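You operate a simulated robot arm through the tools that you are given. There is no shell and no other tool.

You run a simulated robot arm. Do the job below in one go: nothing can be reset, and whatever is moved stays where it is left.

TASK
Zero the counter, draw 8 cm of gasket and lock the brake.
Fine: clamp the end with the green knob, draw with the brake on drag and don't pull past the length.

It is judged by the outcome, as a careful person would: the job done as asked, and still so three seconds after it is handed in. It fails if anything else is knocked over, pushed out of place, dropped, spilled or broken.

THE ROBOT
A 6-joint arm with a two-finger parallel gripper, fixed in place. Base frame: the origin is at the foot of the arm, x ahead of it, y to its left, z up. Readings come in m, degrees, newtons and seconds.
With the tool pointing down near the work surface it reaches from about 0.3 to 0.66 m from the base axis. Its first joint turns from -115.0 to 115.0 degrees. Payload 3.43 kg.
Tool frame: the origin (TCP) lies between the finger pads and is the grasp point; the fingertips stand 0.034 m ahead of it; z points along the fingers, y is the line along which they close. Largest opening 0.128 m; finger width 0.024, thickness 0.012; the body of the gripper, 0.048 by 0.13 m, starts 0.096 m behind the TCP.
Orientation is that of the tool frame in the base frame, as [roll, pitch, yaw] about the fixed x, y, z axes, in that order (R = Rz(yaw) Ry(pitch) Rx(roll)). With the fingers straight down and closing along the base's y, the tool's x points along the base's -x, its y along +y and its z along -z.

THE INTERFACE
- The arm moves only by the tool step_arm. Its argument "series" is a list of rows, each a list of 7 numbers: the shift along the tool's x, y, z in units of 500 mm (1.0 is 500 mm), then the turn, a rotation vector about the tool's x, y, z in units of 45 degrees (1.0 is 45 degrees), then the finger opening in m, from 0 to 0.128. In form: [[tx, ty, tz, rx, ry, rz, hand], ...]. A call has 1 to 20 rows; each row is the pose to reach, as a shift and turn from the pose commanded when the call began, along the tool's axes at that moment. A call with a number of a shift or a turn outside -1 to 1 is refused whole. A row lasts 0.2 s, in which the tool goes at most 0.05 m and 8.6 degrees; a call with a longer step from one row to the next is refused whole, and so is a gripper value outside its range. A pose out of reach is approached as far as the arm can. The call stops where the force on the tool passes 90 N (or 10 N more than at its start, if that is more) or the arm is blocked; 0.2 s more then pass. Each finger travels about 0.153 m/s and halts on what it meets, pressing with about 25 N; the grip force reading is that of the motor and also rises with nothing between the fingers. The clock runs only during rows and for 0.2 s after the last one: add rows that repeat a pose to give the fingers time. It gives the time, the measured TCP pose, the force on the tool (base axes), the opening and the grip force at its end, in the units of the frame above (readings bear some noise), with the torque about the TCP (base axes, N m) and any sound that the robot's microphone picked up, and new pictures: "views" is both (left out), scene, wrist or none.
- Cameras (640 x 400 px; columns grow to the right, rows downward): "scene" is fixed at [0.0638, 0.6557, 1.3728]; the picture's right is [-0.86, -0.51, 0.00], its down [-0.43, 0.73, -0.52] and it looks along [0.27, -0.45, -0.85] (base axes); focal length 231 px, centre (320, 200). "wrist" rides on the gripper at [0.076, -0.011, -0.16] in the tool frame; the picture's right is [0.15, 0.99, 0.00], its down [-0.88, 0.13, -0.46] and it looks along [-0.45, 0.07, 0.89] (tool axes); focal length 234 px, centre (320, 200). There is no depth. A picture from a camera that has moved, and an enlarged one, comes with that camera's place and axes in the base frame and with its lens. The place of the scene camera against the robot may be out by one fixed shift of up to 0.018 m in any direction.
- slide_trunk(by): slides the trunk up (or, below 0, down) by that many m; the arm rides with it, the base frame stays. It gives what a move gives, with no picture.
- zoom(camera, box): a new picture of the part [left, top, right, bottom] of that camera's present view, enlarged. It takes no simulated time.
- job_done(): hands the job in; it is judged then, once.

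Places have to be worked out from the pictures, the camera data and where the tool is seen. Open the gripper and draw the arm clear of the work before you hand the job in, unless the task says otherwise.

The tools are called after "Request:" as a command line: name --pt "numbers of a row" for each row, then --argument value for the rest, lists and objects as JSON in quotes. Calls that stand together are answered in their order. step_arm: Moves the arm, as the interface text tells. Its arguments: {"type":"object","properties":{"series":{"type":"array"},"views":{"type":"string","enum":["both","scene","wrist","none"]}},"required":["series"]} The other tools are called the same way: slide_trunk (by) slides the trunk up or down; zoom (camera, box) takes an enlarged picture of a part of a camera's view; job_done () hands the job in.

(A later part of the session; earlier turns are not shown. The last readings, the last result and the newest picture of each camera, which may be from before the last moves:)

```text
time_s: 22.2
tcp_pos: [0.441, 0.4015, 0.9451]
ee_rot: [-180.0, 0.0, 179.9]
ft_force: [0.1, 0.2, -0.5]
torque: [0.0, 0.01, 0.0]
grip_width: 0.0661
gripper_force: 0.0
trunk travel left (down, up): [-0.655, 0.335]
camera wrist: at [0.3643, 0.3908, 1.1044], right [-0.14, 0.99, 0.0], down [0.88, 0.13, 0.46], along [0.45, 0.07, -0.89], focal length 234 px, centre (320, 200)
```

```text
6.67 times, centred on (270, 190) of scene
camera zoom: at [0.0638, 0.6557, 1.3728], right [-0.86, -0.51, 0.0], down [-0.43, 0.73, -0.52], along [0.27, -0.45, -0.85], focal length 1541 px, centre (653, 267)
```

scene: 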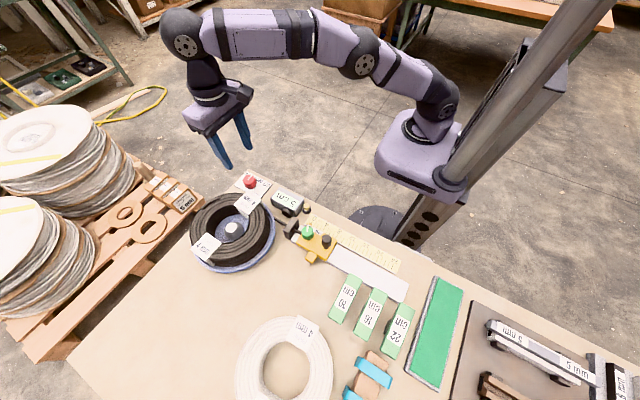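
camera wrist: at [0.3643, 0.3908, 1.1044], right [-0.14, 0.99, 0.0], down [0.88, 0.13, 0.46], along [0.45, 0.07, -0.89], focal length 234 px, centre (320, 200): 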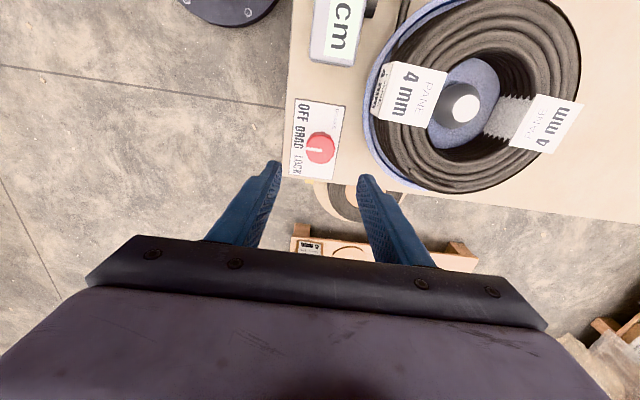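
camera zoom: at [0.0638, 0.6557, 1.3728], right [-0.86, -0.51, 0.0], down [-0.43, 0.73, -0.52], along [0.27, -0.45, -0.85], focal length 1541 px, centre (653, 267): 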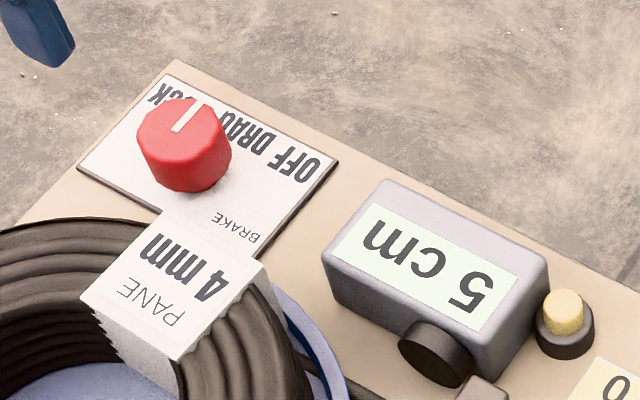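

The brake mark now points squarely at DRAG. Next is the reset button, whose cap I triangulate at (0.248, 0.3865, 0.802), with the counter body starting at x≈0.262; I close the fingers and move above it, slightly towards -x to keep clear of the counter.

Request:
step_arm --pt "0.08 -0.006 0 0 0 0 0.04" --pt "0.16 -0.012 0 0 0 0 0.02" --pt "0.24 -0.018 0 0 0 0 0" --pt "0.32 -0.024 0 0 0 0 0" --pt "0.38 -0.03 0 0 0 0 0" --pt "0.398 -0.03 0.04 0 0 0 0" --pt "0.398 -0.03 0.1 0 0 0 0" --pt "0.398 -0.03 0.14 0 0 0 0" --pt "0.398 -0.03 0.14 0 0 0 0"

Request:
zoom --camera "wrist" --box '[260, 100, 380, 220]'

Request:
zoom --camera "scene" --box '[260, 165, 340, 225]'

```text
time_s: 24.2
tcp_pos: [0.2402, 0.387, 0.8751]
ee_rot: [180.0, 0.0, 180.0]
ft_force: [-0.6, -0.3, 0.1]
torque: [0.01, 0.0, -0.01]
grip_width: 0.0002
gripper_force: 24.6
trunk travel left (down, up): [-0.655, 0.335]
camera wrist: at [0.1637, 0.3761, 1.0334], right [-0.15, 0.99, 0.0], down [0.88, 0.13, 0.46], along [0.45, 0.07, -0.89], focal length 234 px, centre (320, 200)
```

scene: 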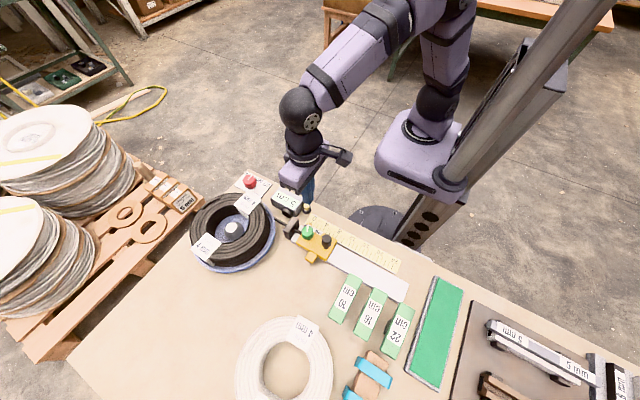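
wrist: 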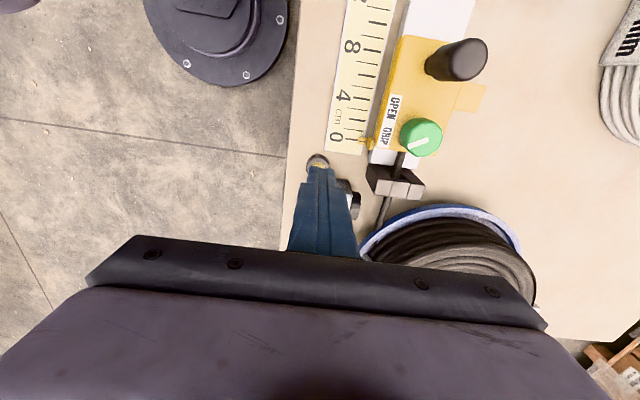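

```text
3.33 times, centred on (320, 160) of wrist
camera zoom: at [0.1637, 0.3761, 1.0334], right [-0.15, 0.99, 0.0], down [0.88, 0.13, 0.46], along [0.45, 0.07, -0.89], focal length 781 px, centre (320, 333)
```

zoom: 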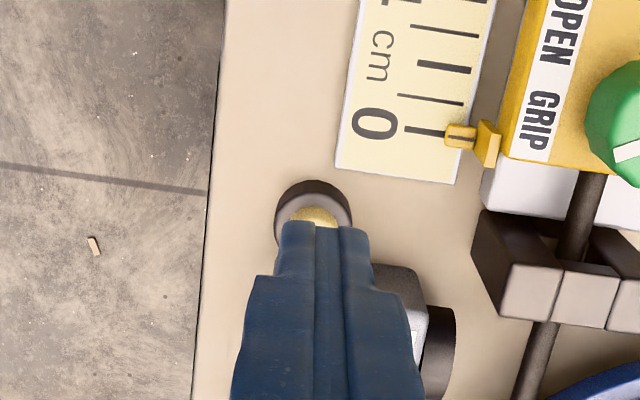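

```text
6.67 times, centred on (300, 195) of scene
camera zoom: at [0.0638, 0.6557, 1.3728], right [-0.86, -0.51, 0.0], down [-0.43, 0.73, -0.52], along [0.27, -0.45, -0.85], focal length 1541 px, centre (453, 233)
```

zoom: 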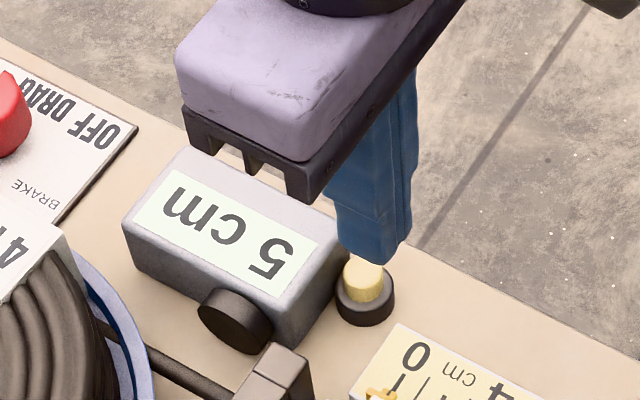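

The closed fingertips stand over the cap, clear of the counter. I come down to about 4 mm above the cap, then press in small steps.

Request:
step_arm --pt "-0.004 0 0.03 0 0 0 0" --pt "-0.004 0 0.05 0 0 0 0" --pt "-0.004 0 0.062 0 0 0 0" --pt "-0.004 0 0.07 0 0 0 0" --pt "-0.004 0 0.07 0 0 0 0" --views "scene"

Request:
zoom --camera "scene" --box '[260, 165, 340, 225]'

```text
time_s: 25.4
tcp_pos: [0.2447, 0.3873, 0.8402]
ee_rot: [-180.0, 0.0, 179.9]
ft_force: [-0.5, 0.0, 0.8]
torque: [-0.01, 0.02, 0.0]
grip_width: 0.0
gripper_force: 24.9
trunk travel left (down, up): [-0.655, 0.335]
```

scene: 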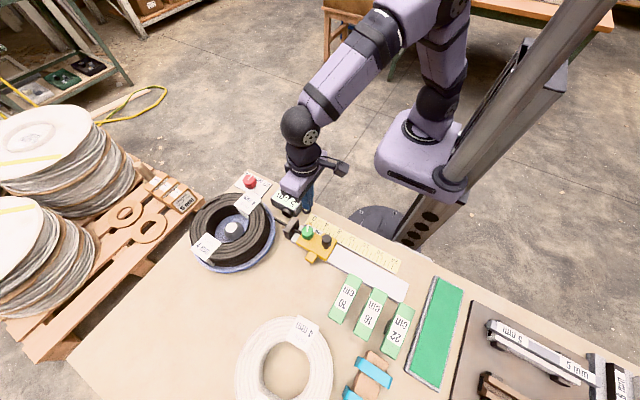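

```text
6.67 times, centred on (300, 195) of scene
camera zoom: at [0.0638, 0.6557, 1.3728], right [-0.86, -0.51, 0.0], down [-0.43, 0.73, -0.52], along [0.27, -0.45, -0.85], focal length 1541 px, centre (453, 233)
```

zoom: 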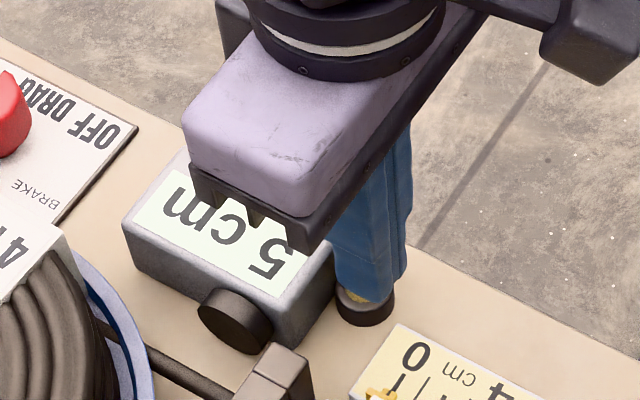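

No contact yet (force ≈0) with the tips right above the cap. I press down in 1.5 mm steps.

Request:
step_arm --pt "0 0 0.003 0 0 0 0" --pt "0 0 0.006 0 0 0 0" --pt "0 0 0.009 0 0 0 0" --pt "0 0 0.012 0 0 0 0" --views "scene"

Request:
zoom --camera "scene" --box '[260, 165, 340, 225]'

```text
time_s: 26.4
tcp_pos: [0.2451, 0.3868, 0.8341]
ee_rot: [179.9, 0.0, 180.0]
ft_force: [0.5, 0.8, 5.5]
torque: [0.06, -0.01, 0.01]
grip_width: 0.0
gripper_force: 25.3
trunk travel left (down, up): [-0.655, 0.335]
heard: click
```

scene: 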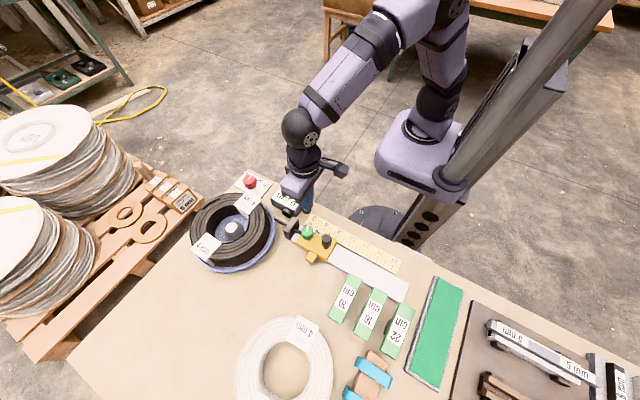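

```text
6.67 times, centred on (300, 195) of scene
camera zoom: at [0.0638, 0.6557, 1.3728], right [-0.86, -0.51, 0.0], down [-0.43, 0.73, -0.52], along [0.27, -0.45, -0.85], focal length 1541 px, centre (453, 233)
```

zoom: 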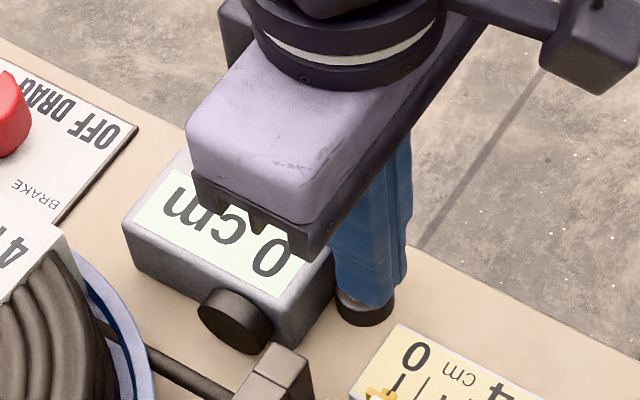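

A click was heard and the counter now reads 0 cm. I rise and move over the black post on the carriage, which I place at (0.140, 0.4655) with its top at z≈0.856, opening the fingers on the way.

Request:
step_arm --pt "0 0 -0.03 0 0 0 0" --pt "0 0 -0.1 0 0 0 0" --pt "0 0 -0.18 0 0 0 0.02" --pt "0.06 0.05 -0.19 0 0 0 0.04" --pt "0.12 0.1 -0.19 0 0 0 0.06" --pt "0.18 0.14 -0.19 0 0 0 0.06" --pt "0.21 0.157 -0.19 0 0 0 0.06" --pt "0.21 0.157 -0.19 0 0 0 0.06"

Request:
zoom --camera "wrist" --box '[240, 90, 400, 230]'

Request:
zoom --camera "scene" --box '[260, 165, 360, 265]'

```text
time_s: 28.2
tcp_pos: [0.1398, 0.4647, 0.9299]
ee_rot: [-180.0, 0.0, -180.0]
ft_force: [-0.4, 0.0, -0.2]
torque: [-0.01, 0.01, -0.01]
grip_width: 0.06
gripper_force: 0.1
trunk travel left (down, up): [-0.655, 0.335]
camera wrist: at [0.0628, 0.4544, 1.0895], right [-0.15, 0.99, 0.0], down [0.88, 0.13, 0.46], along [0.45, 0.07, -0.89], focal length 234 px, centre (320, 200)
```

scene: 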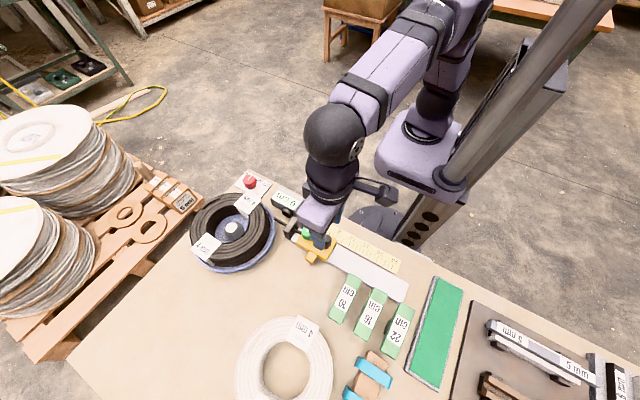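
wrist: 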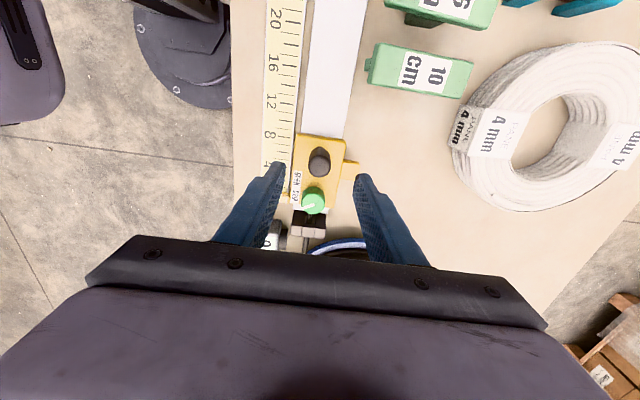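

```text
2.86 times, centred on (320, 160) of wrist
camera zoom: at [0.0628, 0.4544, 1.0895], right [-0.15, 0.99, 0.0], down [0.88, 0.13, 0.46], along [0.45, 0.07, -0.89], focal length 669 px, centre (320, 314)
```

zoom: 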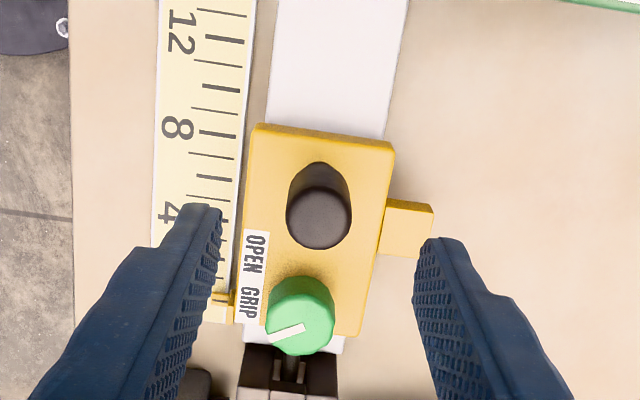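

```text
4.00 times, centred on (310, 215) of scene
camera zoom: at [0.0638, 0.6557, 1.3728], right [-0.86, -0.51, 0.0], down [-0.43, 0.73, -0.52], along [0.27, -0.45, -0.85], focal length 925 px, centre (360, 140)
```

zoom: 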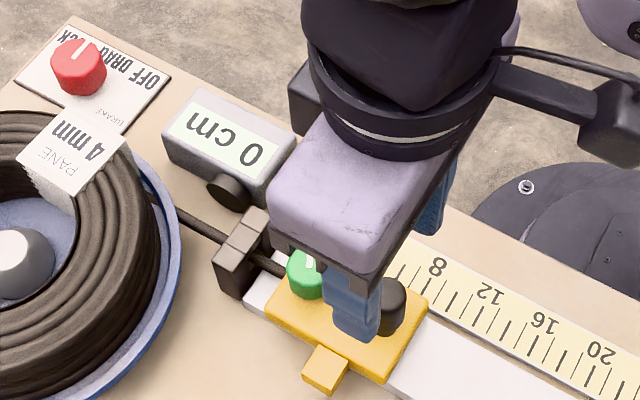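

The post is right under the tool and the counter still reads 0. I descend to z≈0.862 around it and close the fingers.

Request:
step_arm --pt "-0.002 0 0.06 0 0 0 0.06" --pt "-0.002 0 0.11 0 0 0 0.06" --pt "-0.002 0 0.136 0 0 0 0.06" --pt "-0.002 0 0.136 0 0 0 0.04" --pt "-0.002 0 0.136 0 0 0 0.02" --pt "-0.002 0 0.136 0 0 0 0.016" --pt "-0.002 0 0.136 0 0 0 0.016"

Request:
zoom --camera "wrist" --box '[240, 90, 400, 230]'

Request:
zoom --camera "scene" --box '[260, 165, 360, 265]'

```text
time_s: 29.8
tcp_pos: [0.14, 0.4651, 0.8607]
ee_rot: [180.0, 0.0, 179.9]
ft_force: [-1.1, 0.7, -0.7]
torque: [0.09, -0.13, -0.02]
grip_width: 0.0234
gripper_force: 44.7
trunk travel left (down, up): [-0.655, 0.335]
camera wrist: at [0.0635, 0.4541, 1.0204], right [-0.15, 0.99, 0.0], down [0.88, 0.13, 0.46], along [0.45, 0.07, -0.89], focal length 234 px, centre (320, 200)
```

scene: 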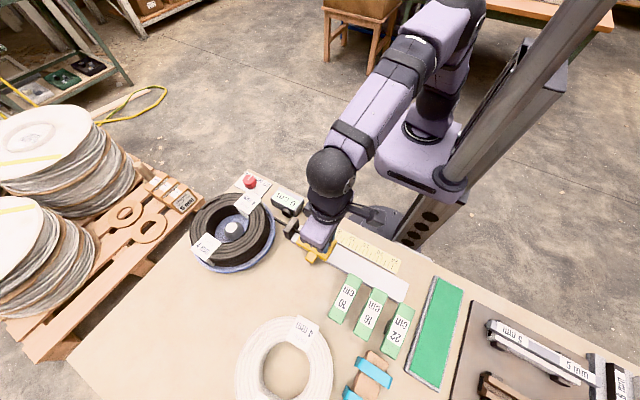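
wrist: 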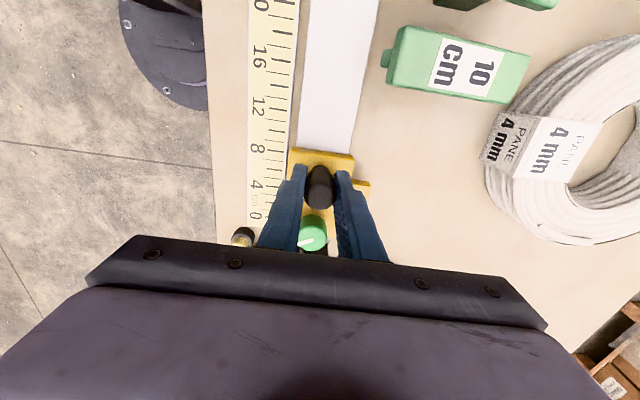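

```text
2.86 times, centred on (320, 160) of wrist
camera zoom: at [0.0635, 0.4541, 1.0204], right [-0.15, 0.99, 0.0], down [0.88, 0.13, 0.46], along [0.45, 0.07, -0.89], focal length 669 px, centre (320, 314)
```

zoom: 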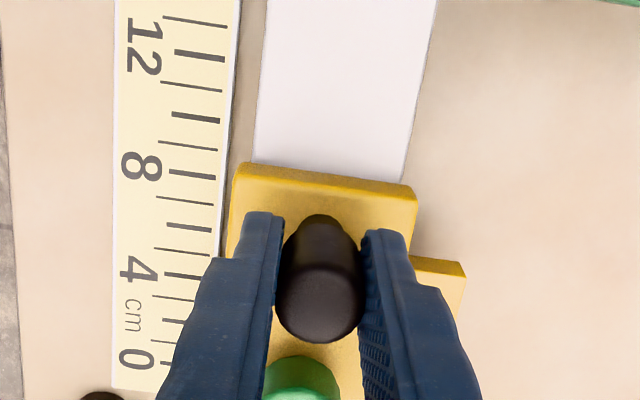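

```text
4.00 times, centred on (310, 215) of scene
camera zoom: at [0.0638, 0.6557, 1.3728], right [-0.86, -0.51, 0.0], down [-0.43, 0.73, -0.52], along [0.27, -0.45, -0.85], focal length 925 px, centre (360, 140)
```

zoom: 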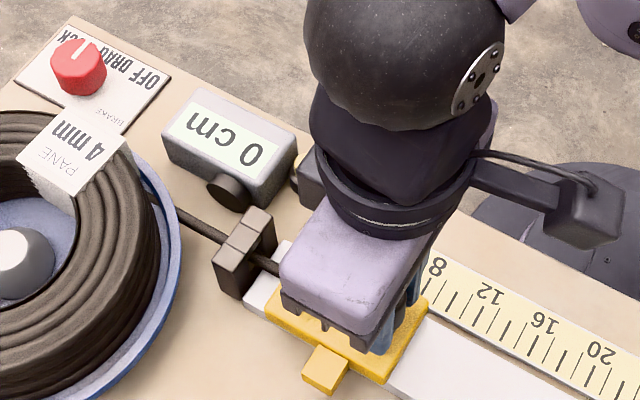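

The post is held (23 mm). I start the draw slowly along -x: 20 mm first, then check force, counter and the gasket.

Request:
step_arm --pt "0.006 0 0 0 0 0 0.016" --pt "0.014 0 0 0 0 0 0.016" --pt "0.022 0 0 0 0 0 0.016" --pt "0.03 0 0 0 0 0 0.016" --pt "0.036 0 0 0 0 0 0.016" --pt "0.04 0 0 0 0 0 0.016"

Request:
zoom --camera "scene" --box '[250, 165, 360, 265]'

Request:
zoom --camera "wrist" --box '[220, 130, 360, 260]'

```text
time_s: 31.2
tcp_pos: [0.1214, 0.4652, 0.8612]
ee_rot: [-179.9, 0.0, 179.9]
ft_force: [7.3, -0.8, -4.8]
torque: [0.11, -0.97, 0.05]
grip_width: 0.0233
gripper_force: 44.9
trunk travel left (down, up): [-0.655, 0.335]
camera wrist: at [0.0441, 0.4542, 1.0204], right [-0.15, 0.99, 0.0], down [0.88, 0.13, 0.46], along [0.45, 0.07, -0.89], focal length 234 px, centre (320, 200)
```

scene: 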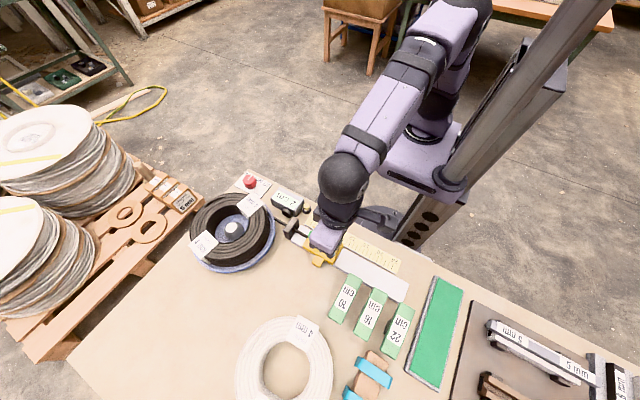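
wrist: 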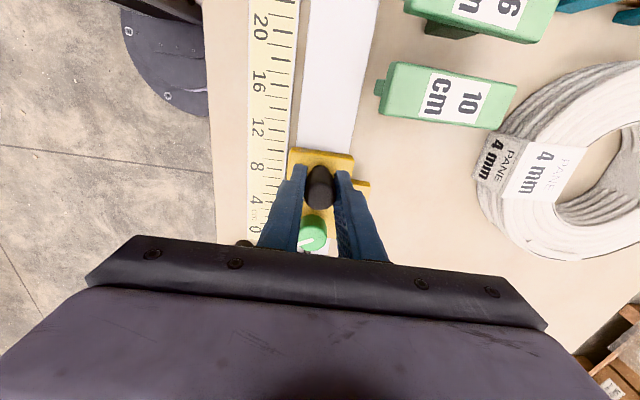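

```text
4.00 times, centred on (305, 215) of scene
camera zoom: at [0.0638, 0.6557, 1.3728], right [-0.86, -0.51, 0.0], down [-0.43, 0.73, -0.52], along [0.27, -0.45, -0.85], focal length 925 px, centre (380, 140)
```

zoom: 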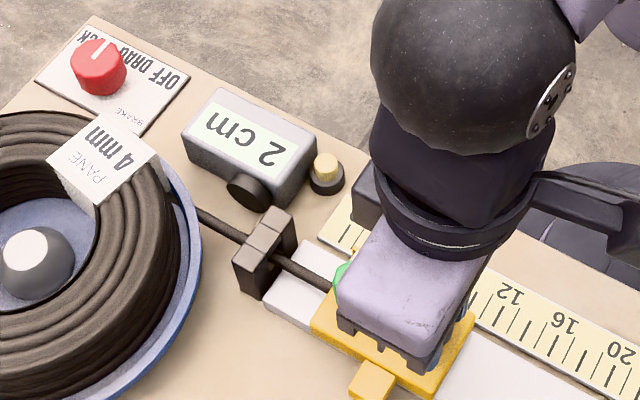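

```text
3.08 times, centred on (290, 195) of wrist
camera zoom: at [0.0441, 0.4542, 1.0204], right [-0.15, 0.99, 0.0], down [0.88, 0.13, 0.46], along [0.45, 0.07, -0.89], focal length 720 px, centre (412, 215)
```

zoom: 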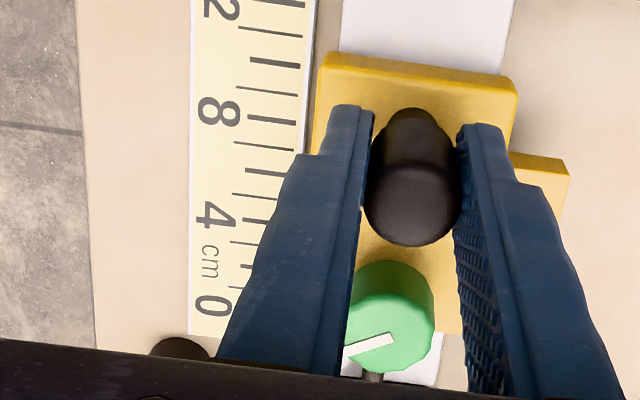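

The counter reads 2 cm, the gasket follows, drag force ≈7 N. I continue slowly for another 50 mm (to 70 mm), then check.

Request:
step_arm --pt "0.006 0 0 0 0 0 0.016" --pt "0.016 0 0 0 0 0 0.016" --pt "0.026 0 0 0 0 0 0.016" --pt "0.036 0 0 0 0 0 0.016" --pt "0.046 0 0 0 0 0 0.016" --pt "0.056 0 0 0 0 0 0.016" --pt "0.066 0 0 0 0 0 0.016" --pt "0.076 0 0 0 0 0 0.016" --pt "0.086 0 0 0 0 0 0.016" --pt "0.094 0 0 0 0 0 0.016" --pt "0.1 0 0 0 0 0 0.016"

Request:
zoom --camera "scene" --box '[250, 165, 360, 275]'

Request:
zoom --camera "wrist" --box '[220, 130, 360, 260]'

```text
time_s: 33.6
tcp_pos: [0.0716, 0.4646, 0.8608]
ee_rot: [-179.9, -0.1, 180.0]
ft_force: [7.7, -1.8, -11.4]
torque: [0.25, 0.15, -0.11]
grip_width: 0.0232
gripper_force: 44.7
trunk travel left (down, up): [-0.655, 0.335]
camera wrist: at [-0.0061, 0.4545, 1.0206], right [-0.15, 0.99, 0.0], down [0.88, 0.13, 0.45], along [0.45, 0.06, -0.89], focal length 234 px, centre (320, 200)
```

scene: 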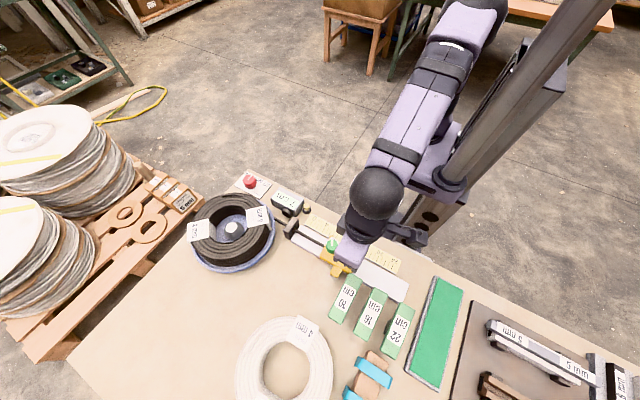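
wrist: 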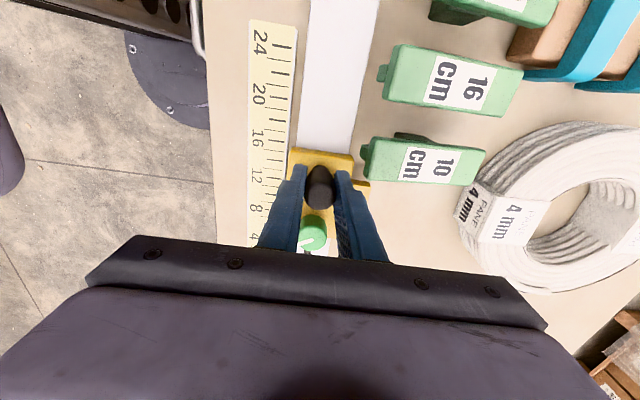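

```text
3.64 times, centred on (305, 220) of scene
camera zoom: at [0.0638, 0.6557, 1.3728], right [-0.86, -0.51, 0.0], down [-0.43, 0.73, -0.52], along [0.27, -0.45, -0.85], focal length 841 px, centre (374, 127)
```

zoom: 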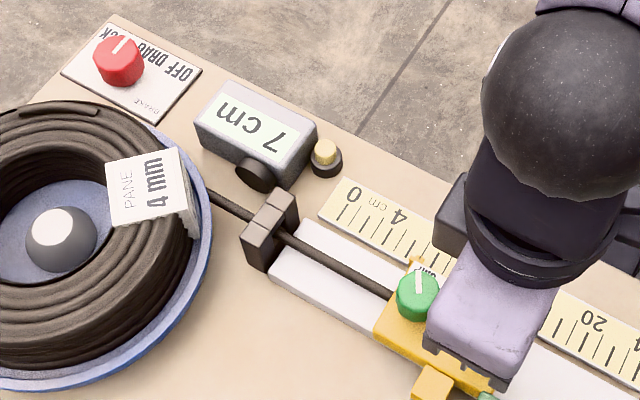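

```text
3.08 times, centred on (290, 195) of wrist
camera zoom: at [-0.0061, 0.4545, 1.0206], right [-0.15, 0.99, 0.0], down [0.88, 0.13, 0.45], along [0.45, 0.06, -0.89], focal length 720 px, centre (412, 215)
```

zoom: 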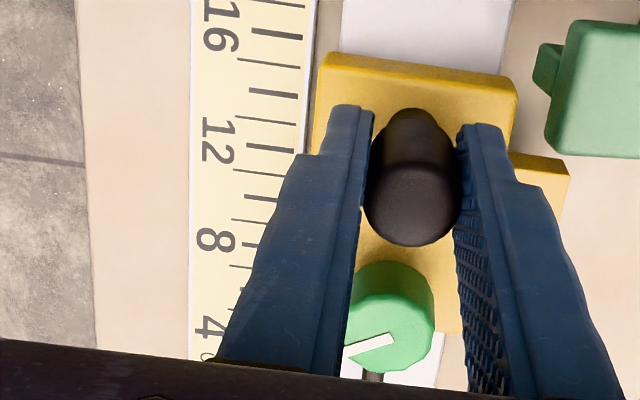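

The counter reads 7 cm. Before the last centimetre I must check the carriage's side tab against the green "10 cm" block, which looks close to its path.

Request:
zoom --camera "wrist" --box '[320, 110, 420, 210]'

Request:
zoom --camera "scene" --box '[310, 235, 390, 325]'

Request:
zoom --camera "scene" --box '[290, 205, 350, 265]'

```text
4.00 times, centred on (370, 160) of wrist
camera zoom: at [-0.0061, 0.4545, 1.0206], right [-0.15, 0.99, 0.0], down [0.88, 0.13, 0.45], along [0.45, 0.06, -0.89], focal length 937 px, centre (120, 360)
```

zoom: 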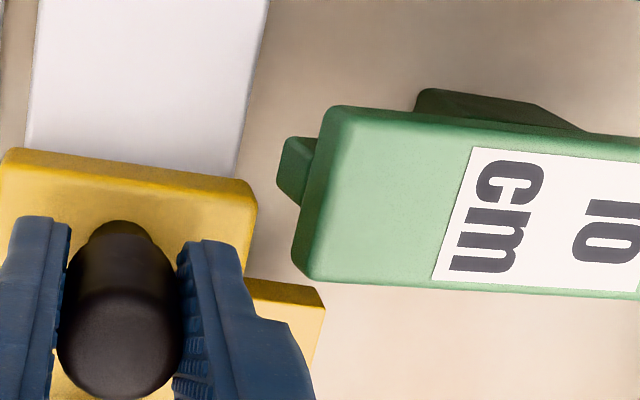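

```text
4.44 times, centred on (350, 280) of scene
camera zoom: at [0.0638, 0.6557, 1.3728], right [-0.86, -0.51, 0.0], down [-0.43, 0.73, -0.52], along [0.27, -0.45, -0.85], focal length 1028 px, centre (187, -156)
```

zoom: 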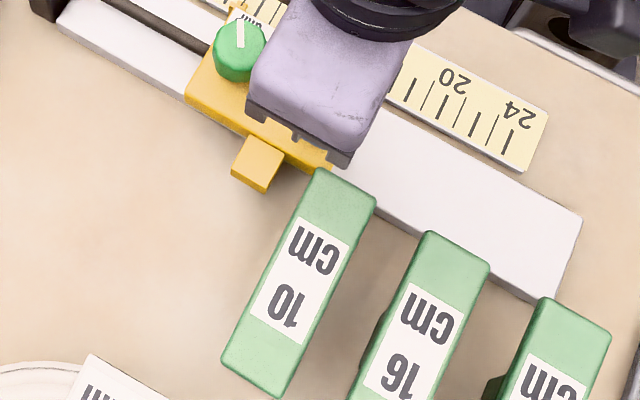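

```text
6.67 times, centred on (320, 235) of scene
camera zoom: at [0.0638, 0.6557, 1.3728], right [-0.86, -0.51, 0.0], down [-0.43, 0.73, -0.52], along [0.27, -0.45, -0.85], focal length 1541 px, centre (320, -33)
```

zoom: 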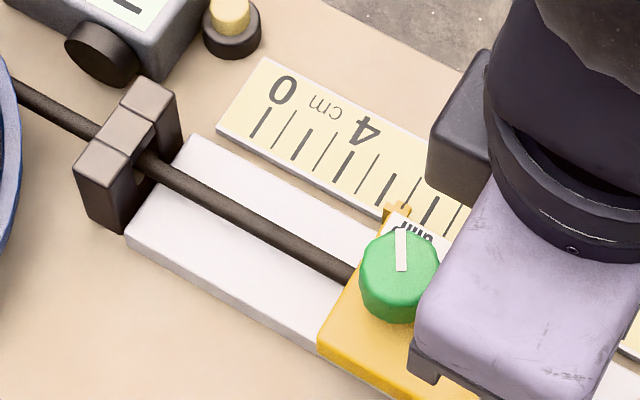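

I estimate the tab's front edge at x≈0.078 and the 10 cm block's near face at x≈0.060, so there's about 18 mm gap and the remaining 10 mm is clear. I draw 8 mm more in small steps and re-check force, counter and ruler.

Request:
step_arm --pt "0.004 0 0 0 0 0 0.016" --pt "0.008 0 0 0 0 0 0.016" --pt "0.012 0 0 0 0 0 0.016" --pt "0.016 0 0 0 0 0 0.016" --pt "0.016 0 0 0 0 0 0.016"

Request:
zoom --camera "scene" --box '[260, 180, 350, 270]'

Request:
zoom --camera "wrist" --box '[240, 110, 420, 260]'

Request:
zoom --camera "scene" --box '[310, 230, 370, 290]'

```text
time_s: 34.8
tcp_pos: [0.0625, 0.4647, 0.8623]
ee_rot: [180.0, 0.0, -179.9]
ft_force: [7.7, -1.2, -5.6]
torque: [-0.13, 0.14, 0.01]
grip_width: 0.0233
gripper_force: 45.1
trunk travel left (down, up): [-0.655, 0.335]
camera wrist: at [-0.0141, 0.454, 1.0205], right [-0.15, 0.99, 0.0], down [0.88, 0.13, 0.46], along [0.45, 0.07, -0.89], focal length 234 px, centre (320, 200)
```

scene: 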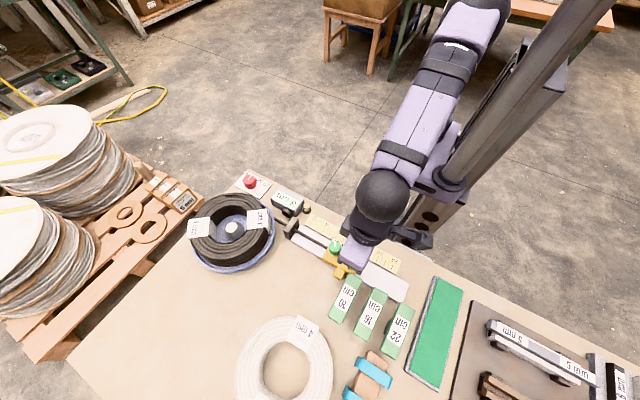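
wrist: 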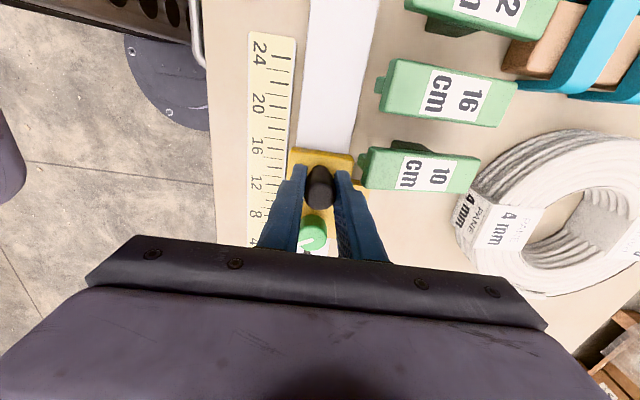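

```text
4.44 times, centred on (305, 225) of scene
camera zoom: at [0.0638, 0.6557, 1.3728], right [-0.86, -0.51, 0.0], down [-0.43, 0.73, -0.52], along [0.27, -0.45, -0.85], focal length 1028 px, centre (387, 89)
```

zoom: 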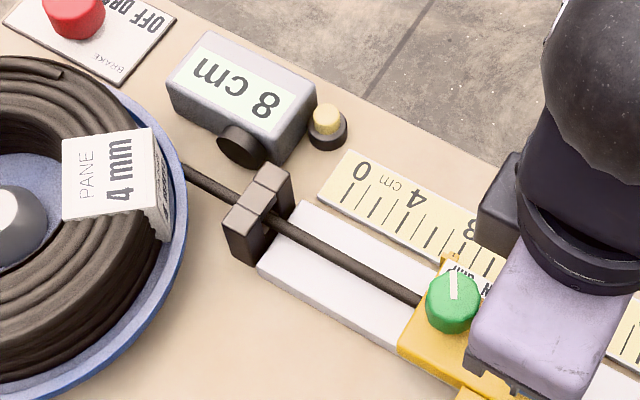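

```text
2.67 times, centred on (330, 185) of wrist
camera zoom: at [-0.0141, 0.454, 1.0205], right [-0.15, 0.99, 0.0], down [0.88, 0.13, 0.46], along [0.45, 0.07, -0.89], focal length 624 px, centre (293, 240)
```

zoom: 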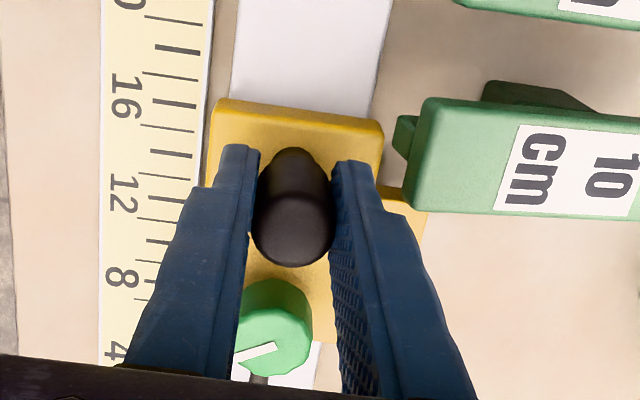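

```text
6.67 times, centred on (340, 260) of scene
camera zoom: at [0.0638, 0.6557, 1.3728], right [-0.86, -0.51, 0.0], down [-0.43, 0.73, -0.52], along [0.27, -0.45, -0.85], focal length 1541 px, centre (187, -200)
```

zoom: 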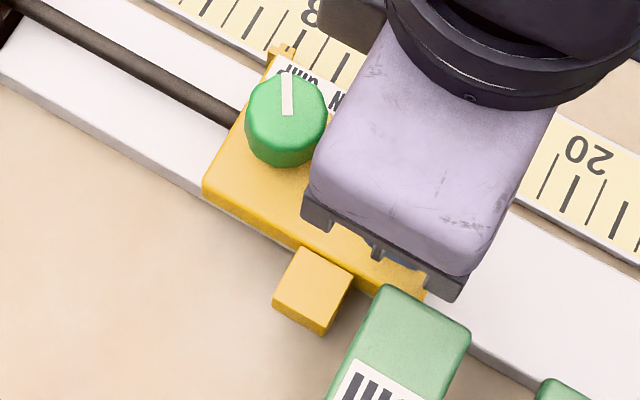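

The counter shows 8 cm at 78 mm commanded, with force steady. I zoom on the pointer and ruler to see exactly how far it stands from the 8 cm tick.

Request:
zoom --camera "scene" --box '[325, 205, 377, 245]'

Request:
zoom --camera "scene" --box '[345, 228, 375, 252]'

```text
10.00 times, centred on (351, 225) of scene
camera zoom: at [0.0638, 0.6557, 1.3728], right [-0.86, -0.51, 0.0], down [-0.43, 0.73, -0.52], along [0.27, -0.45, -0.85], focal length 2312 px, centre (10, -50)
```

zoom: 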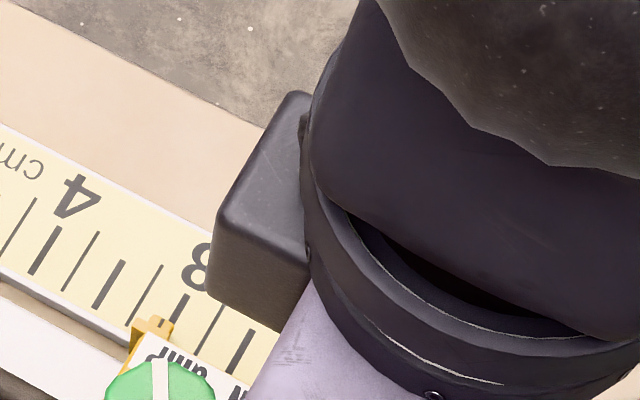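

```text
16.00 times, centred on (360, 240) of scene
camera zoom: at [0.0638, 0.6557, 1.3728], right [-0.86, -0.51, 0.0], down [-0.43, 0.73, -0.52], along [0.27, -0.45, -0.85], focal length 3699 px, centre (-320, -440)
```

zoom: 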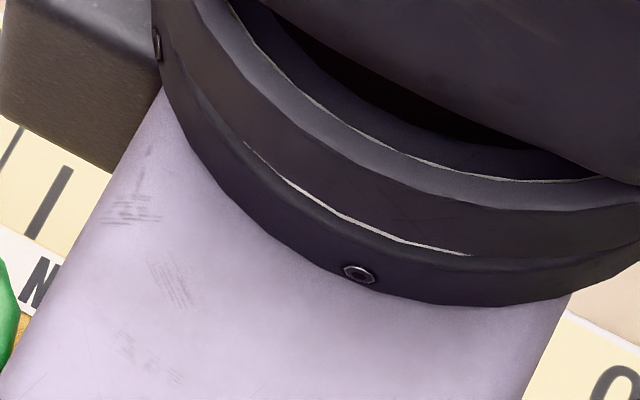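

Measured travel is 77.6 mm (wrist camera from x=0.0635 to -0.0141), no slip seen at the post. I add the last 2.2 mm, keeping just under 80 mm, and hold.

Request:
step_arm --pt "0.002 0 0 0 0 0 0.016" --pt "0.0044 0 0 0 0 0 0.016" --pt "0.0044 0 0 0 0 0 0.016" --pt "0.0044 0 0 0 0 0 0.016"

Request:
zoom --camera "scene" --box '[260, 180, 350, 270]'

Request:
zoom --camera "wrist" --box '[310, 110, 420, 210]'

```text
time_s: 35.8
tcp_pos: [0.0621, 0.4653, 0.8613]
ee_rot: [-180.0, 0.1, -180.0]
ft_force: [6.4, 1.3, -3.6]
torque: [0.04, -0.14, -0.05]
grip_width: 0.0233
gripper_force: 45.3
trunk travel left (down, up): [-0.655, 0.335]
camera wrist: at [-0.0162, 0.454, 1.0205], right [-0.15, 0.99, 0.0], down [0.88, 0.13, 0.46], along [0.45, 0.07, -0.89], focal length 234 px, centre (320, 200)
```

scene: 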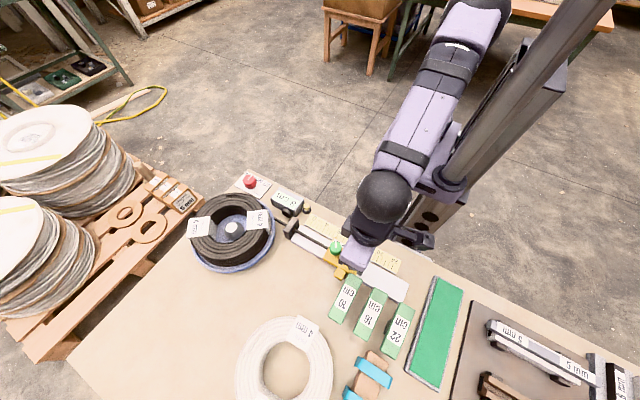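
wrist: 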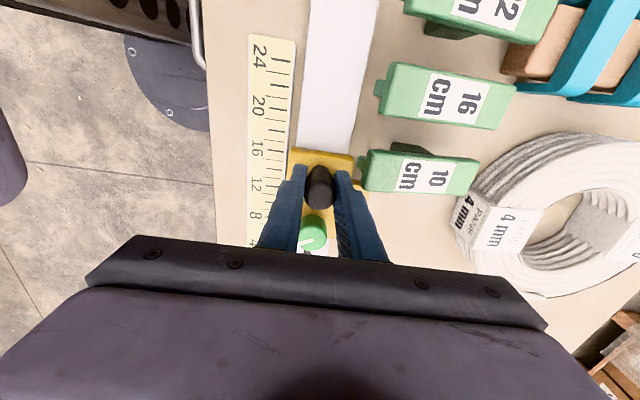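

```text
4.44 times, centred on (305, 225) of scene
camera zoom: at [0.0638, 0.6557, 1.3728], right [-0.86, -0.51, 0.0], down [-0.43, 0.73, -0.52], along [0.27, -0.45, -0.85], focal length 1028 px, centre (387, 89)
```

zoom: 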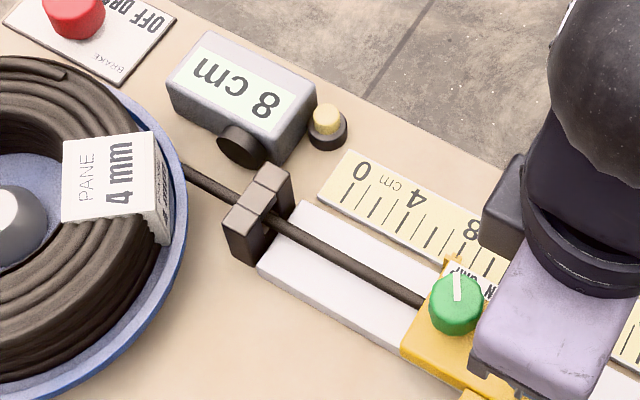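

```text
4.00 times, centred on (365, 160) of wrist
camera zoom: at [-0.0162, 0.454, 1.0205], right [-0.15, 0.99, 0.0], down [0.88, 0.13, 0.46], along [0.45, 0.07, -0.89], focal length 937 px, centre (140, 360)
```

zoom: 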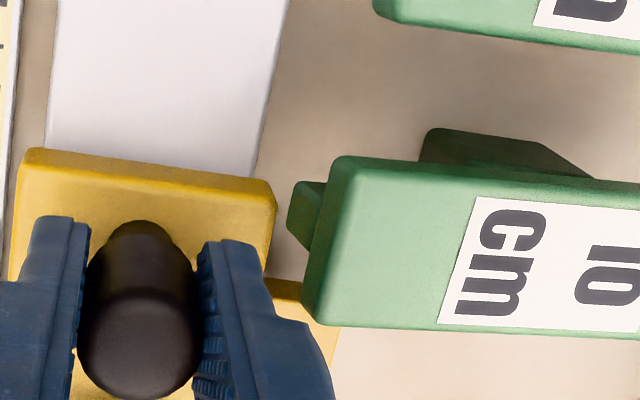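

Travel is now 79.7 mm and the counter reads 8 cm; the 10 cm block hasn't moved. Since that block's end (y≈0.503) is near the left finger, I open only to 34 mm, then rise straight up clear of the post before anything else.

Request:
step_arm --pt "0 0 0 0 0 0 0.024" --pt "0 0 0 0 0 0 0.028" --pt "0 0 0 0 0 0 0.034" --pt "0 0 0 0 0 0 0.034" --pt "0 0 -0.03 0 0 0 0.034" --pt "0 0 -0.08 0 0 0 0.034" --pt "0 0 -0.14 0 0 0 0.034" --pt "0 0 -0.2 0 0 0 0.034" --pt "0 0 -0.2 0 0 0 0.034"

Request:
zoom --camera "scene" --box '[260, 180, 360, 280]'

Request:
zoom --camera "wrist" --box '[230, 110, 390, 250]'

```text
time_s: 37.8
tcp_pos: [0.0625, 0.4651, 0.9628]
ee_rot: [-179.9, 0.0, 180.0]
ft_force: [0.0, -0.1, -0.4]
torque: [-0.01, 0.02, -0.03]
grip_width: 0.0343
gripper_force: 0.2
trunk travel left (down, up): [-0.655, 0.335]
camera wrist: at [-0.015, 0.4546, 1.1215], right [-0.15, 0.99, 0.0], down [0.88, 0.13, 0.46], along [0.45, 0.07, -0.89], focal length 234 px, centre (320, 200)
```

scene: 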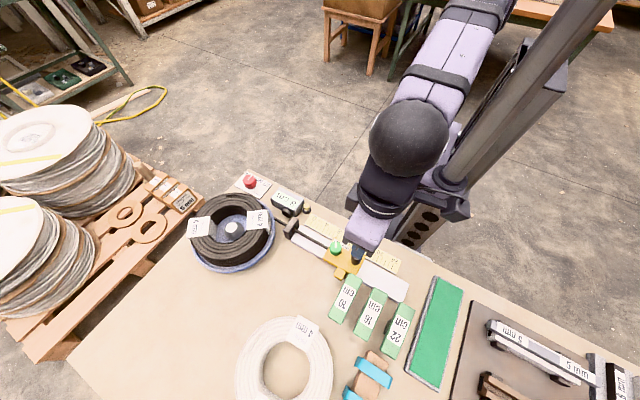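
wrist: 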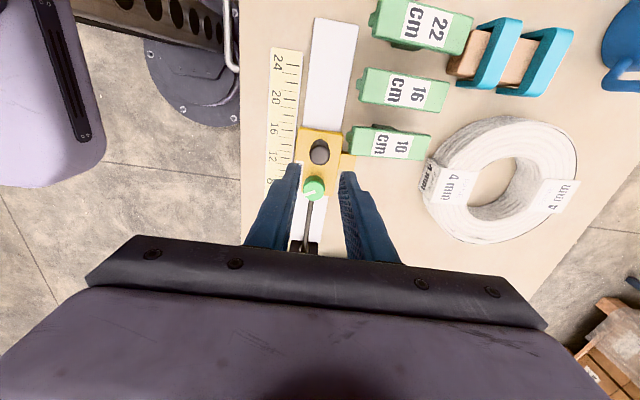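

```text
4.00 times, centred on (310, 230) of scene
camera zoom: at [0.0638, 0.6557, 1.3728], right [-0.86, -0.51, 0.0], down [-0.43, 0.73, -0.52], along [0.27, -0.45, -0.85], focal length 925 px, centre (360, 80)
```

zoom: 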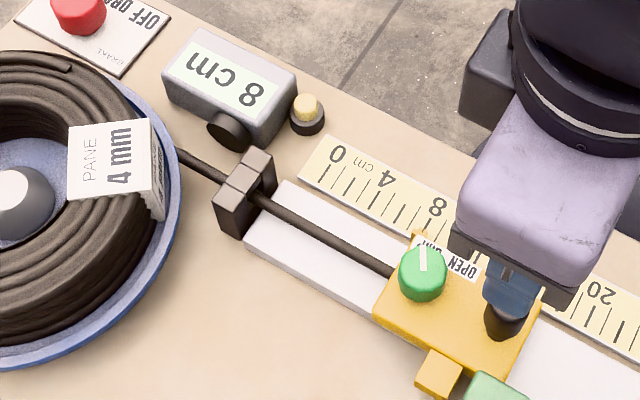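

```text
2.86 times, centred on (310, 180) of wrist
camera zoom: at [-0.015, 0.4546, 1.1215], right [-0.15, 0.99, 0.0], down [0.88, 0.13, 0.46], along [0.45, 0.07, -0.89], focal length 669 px, centre (349, 257)
```

zoom: 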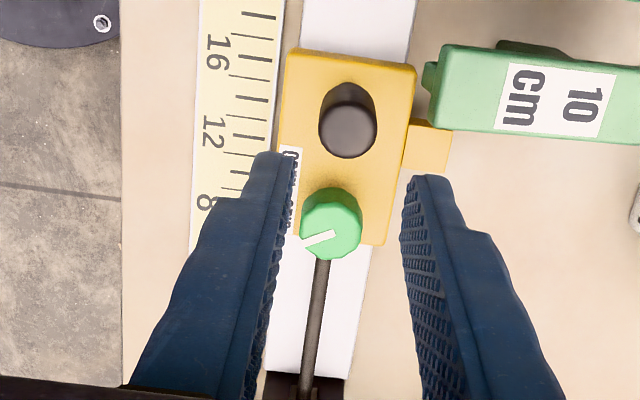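

The carriage stayed put after release and the counter still reads 8 cm. I move towards the brake, pausing over x≈0.2 for a clear look at the pointer on the ruler.

Request:
step_arm --pt "-0.09 -0.01 0 0 0 0 0.05" --pt "-0.18 -0.02 0 0 0 0 0.066" --pt "-0.27 -0.04 0 0 0 0 0.066" --pt "-0.29 -0.05 0 0 0 0 0.066" --pt "-0.29 -0.05 0 0 0 0 0.066"

Request:
zoom --camera "wrist" --box '[270, 40, 390, 160]'

Request:
zoom --camera "wrist" --box '[280, 80, 340, 140]'

Request:
zoom --camera "scene" --box '[300, 205, 380, 285]'

```text
time_s: 39.0
tcp_pos: [0.2065, 0.4416, 0.9612]
ee_rot: [-179.9, -0.1, -179.9]
ft_force: [0.0, 0.1, -0.6]
torque: [-0.03, -0.02, -0.02]
grip_width: 0.0661
gripper_force: 0.0
trunk travel left (down, up): [-0.655, 0.335]
camera wrist: at [0.1282, 0.43, 1.1208], right [-0.15, 0.99, 0.0], down [0.88, 0.13, 0.46], along [0.45, 0.07, -0.89], focal length 234 px, centre (320, 200)
```

scene: 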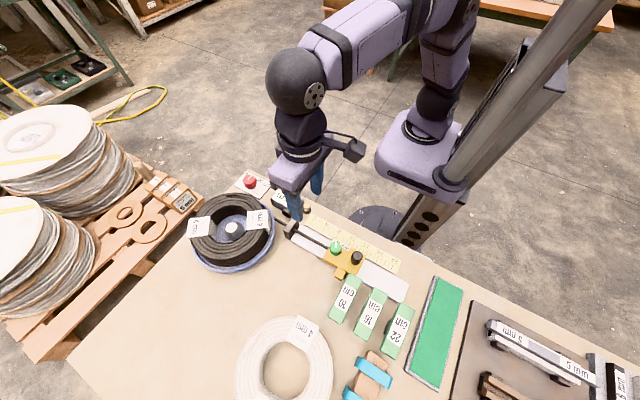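
wrist: 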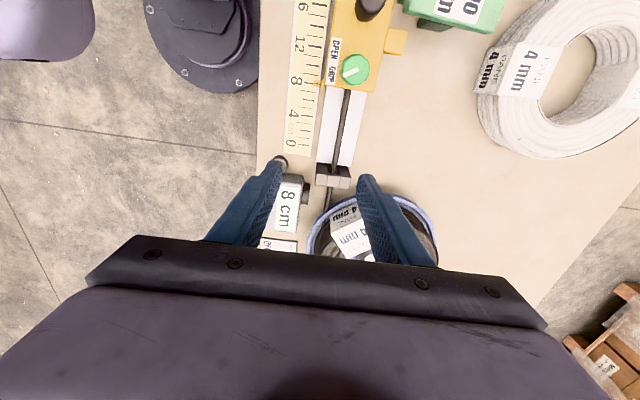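

```text
3.33 times, centred on (330, 100) of wrist
camera zoom: at [0.1282, 0.43, 1.1208], right [-0.15, 0.99, 0.0], down [0.88, 0.13, 0.46], along [0.45, 0.07, -0.89], focal length 781 px, centre (287, 533)
```

zoom: 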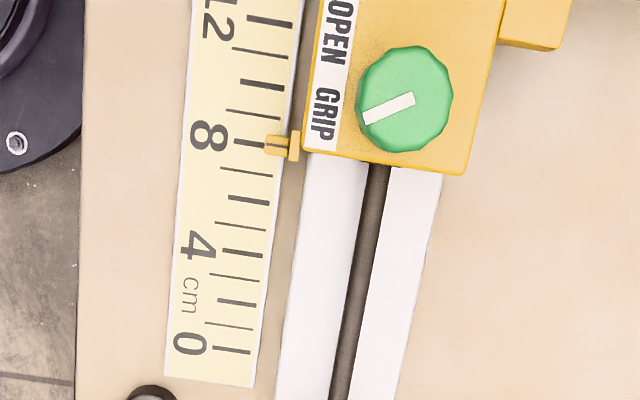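

```text
6.67 times, centred on (310, 110) of wrist
camera zoom: at [0.1282, 0.43, 1.1208], right [-0.15, 0.99, 0.0], down [0.88, 0.13, 0.46], along [0.45, 0.07, -0.89], focal length 1561 px, centre (387, 800)
```

zoom: 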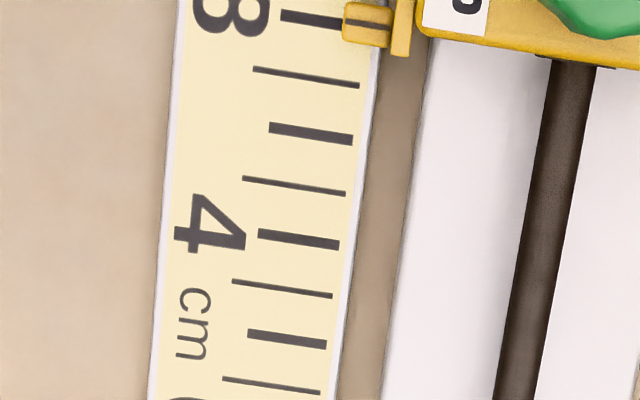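

```text
5.00 times, centred on (340, 245) of scene
camera zoom: at [0.0638, 0.6557, 1.3728], right [-0.86, -0.51, 0.0], down [-0.43, 0.73, -0.52], along [0.27, -0.45, -0.85], focal length 1156 px, centre (220, -25)
```

zoom: 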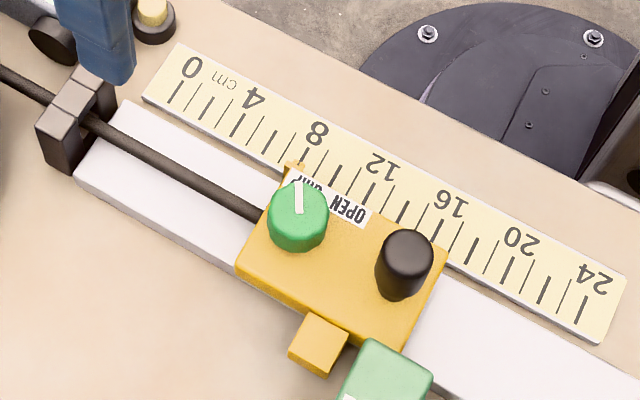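

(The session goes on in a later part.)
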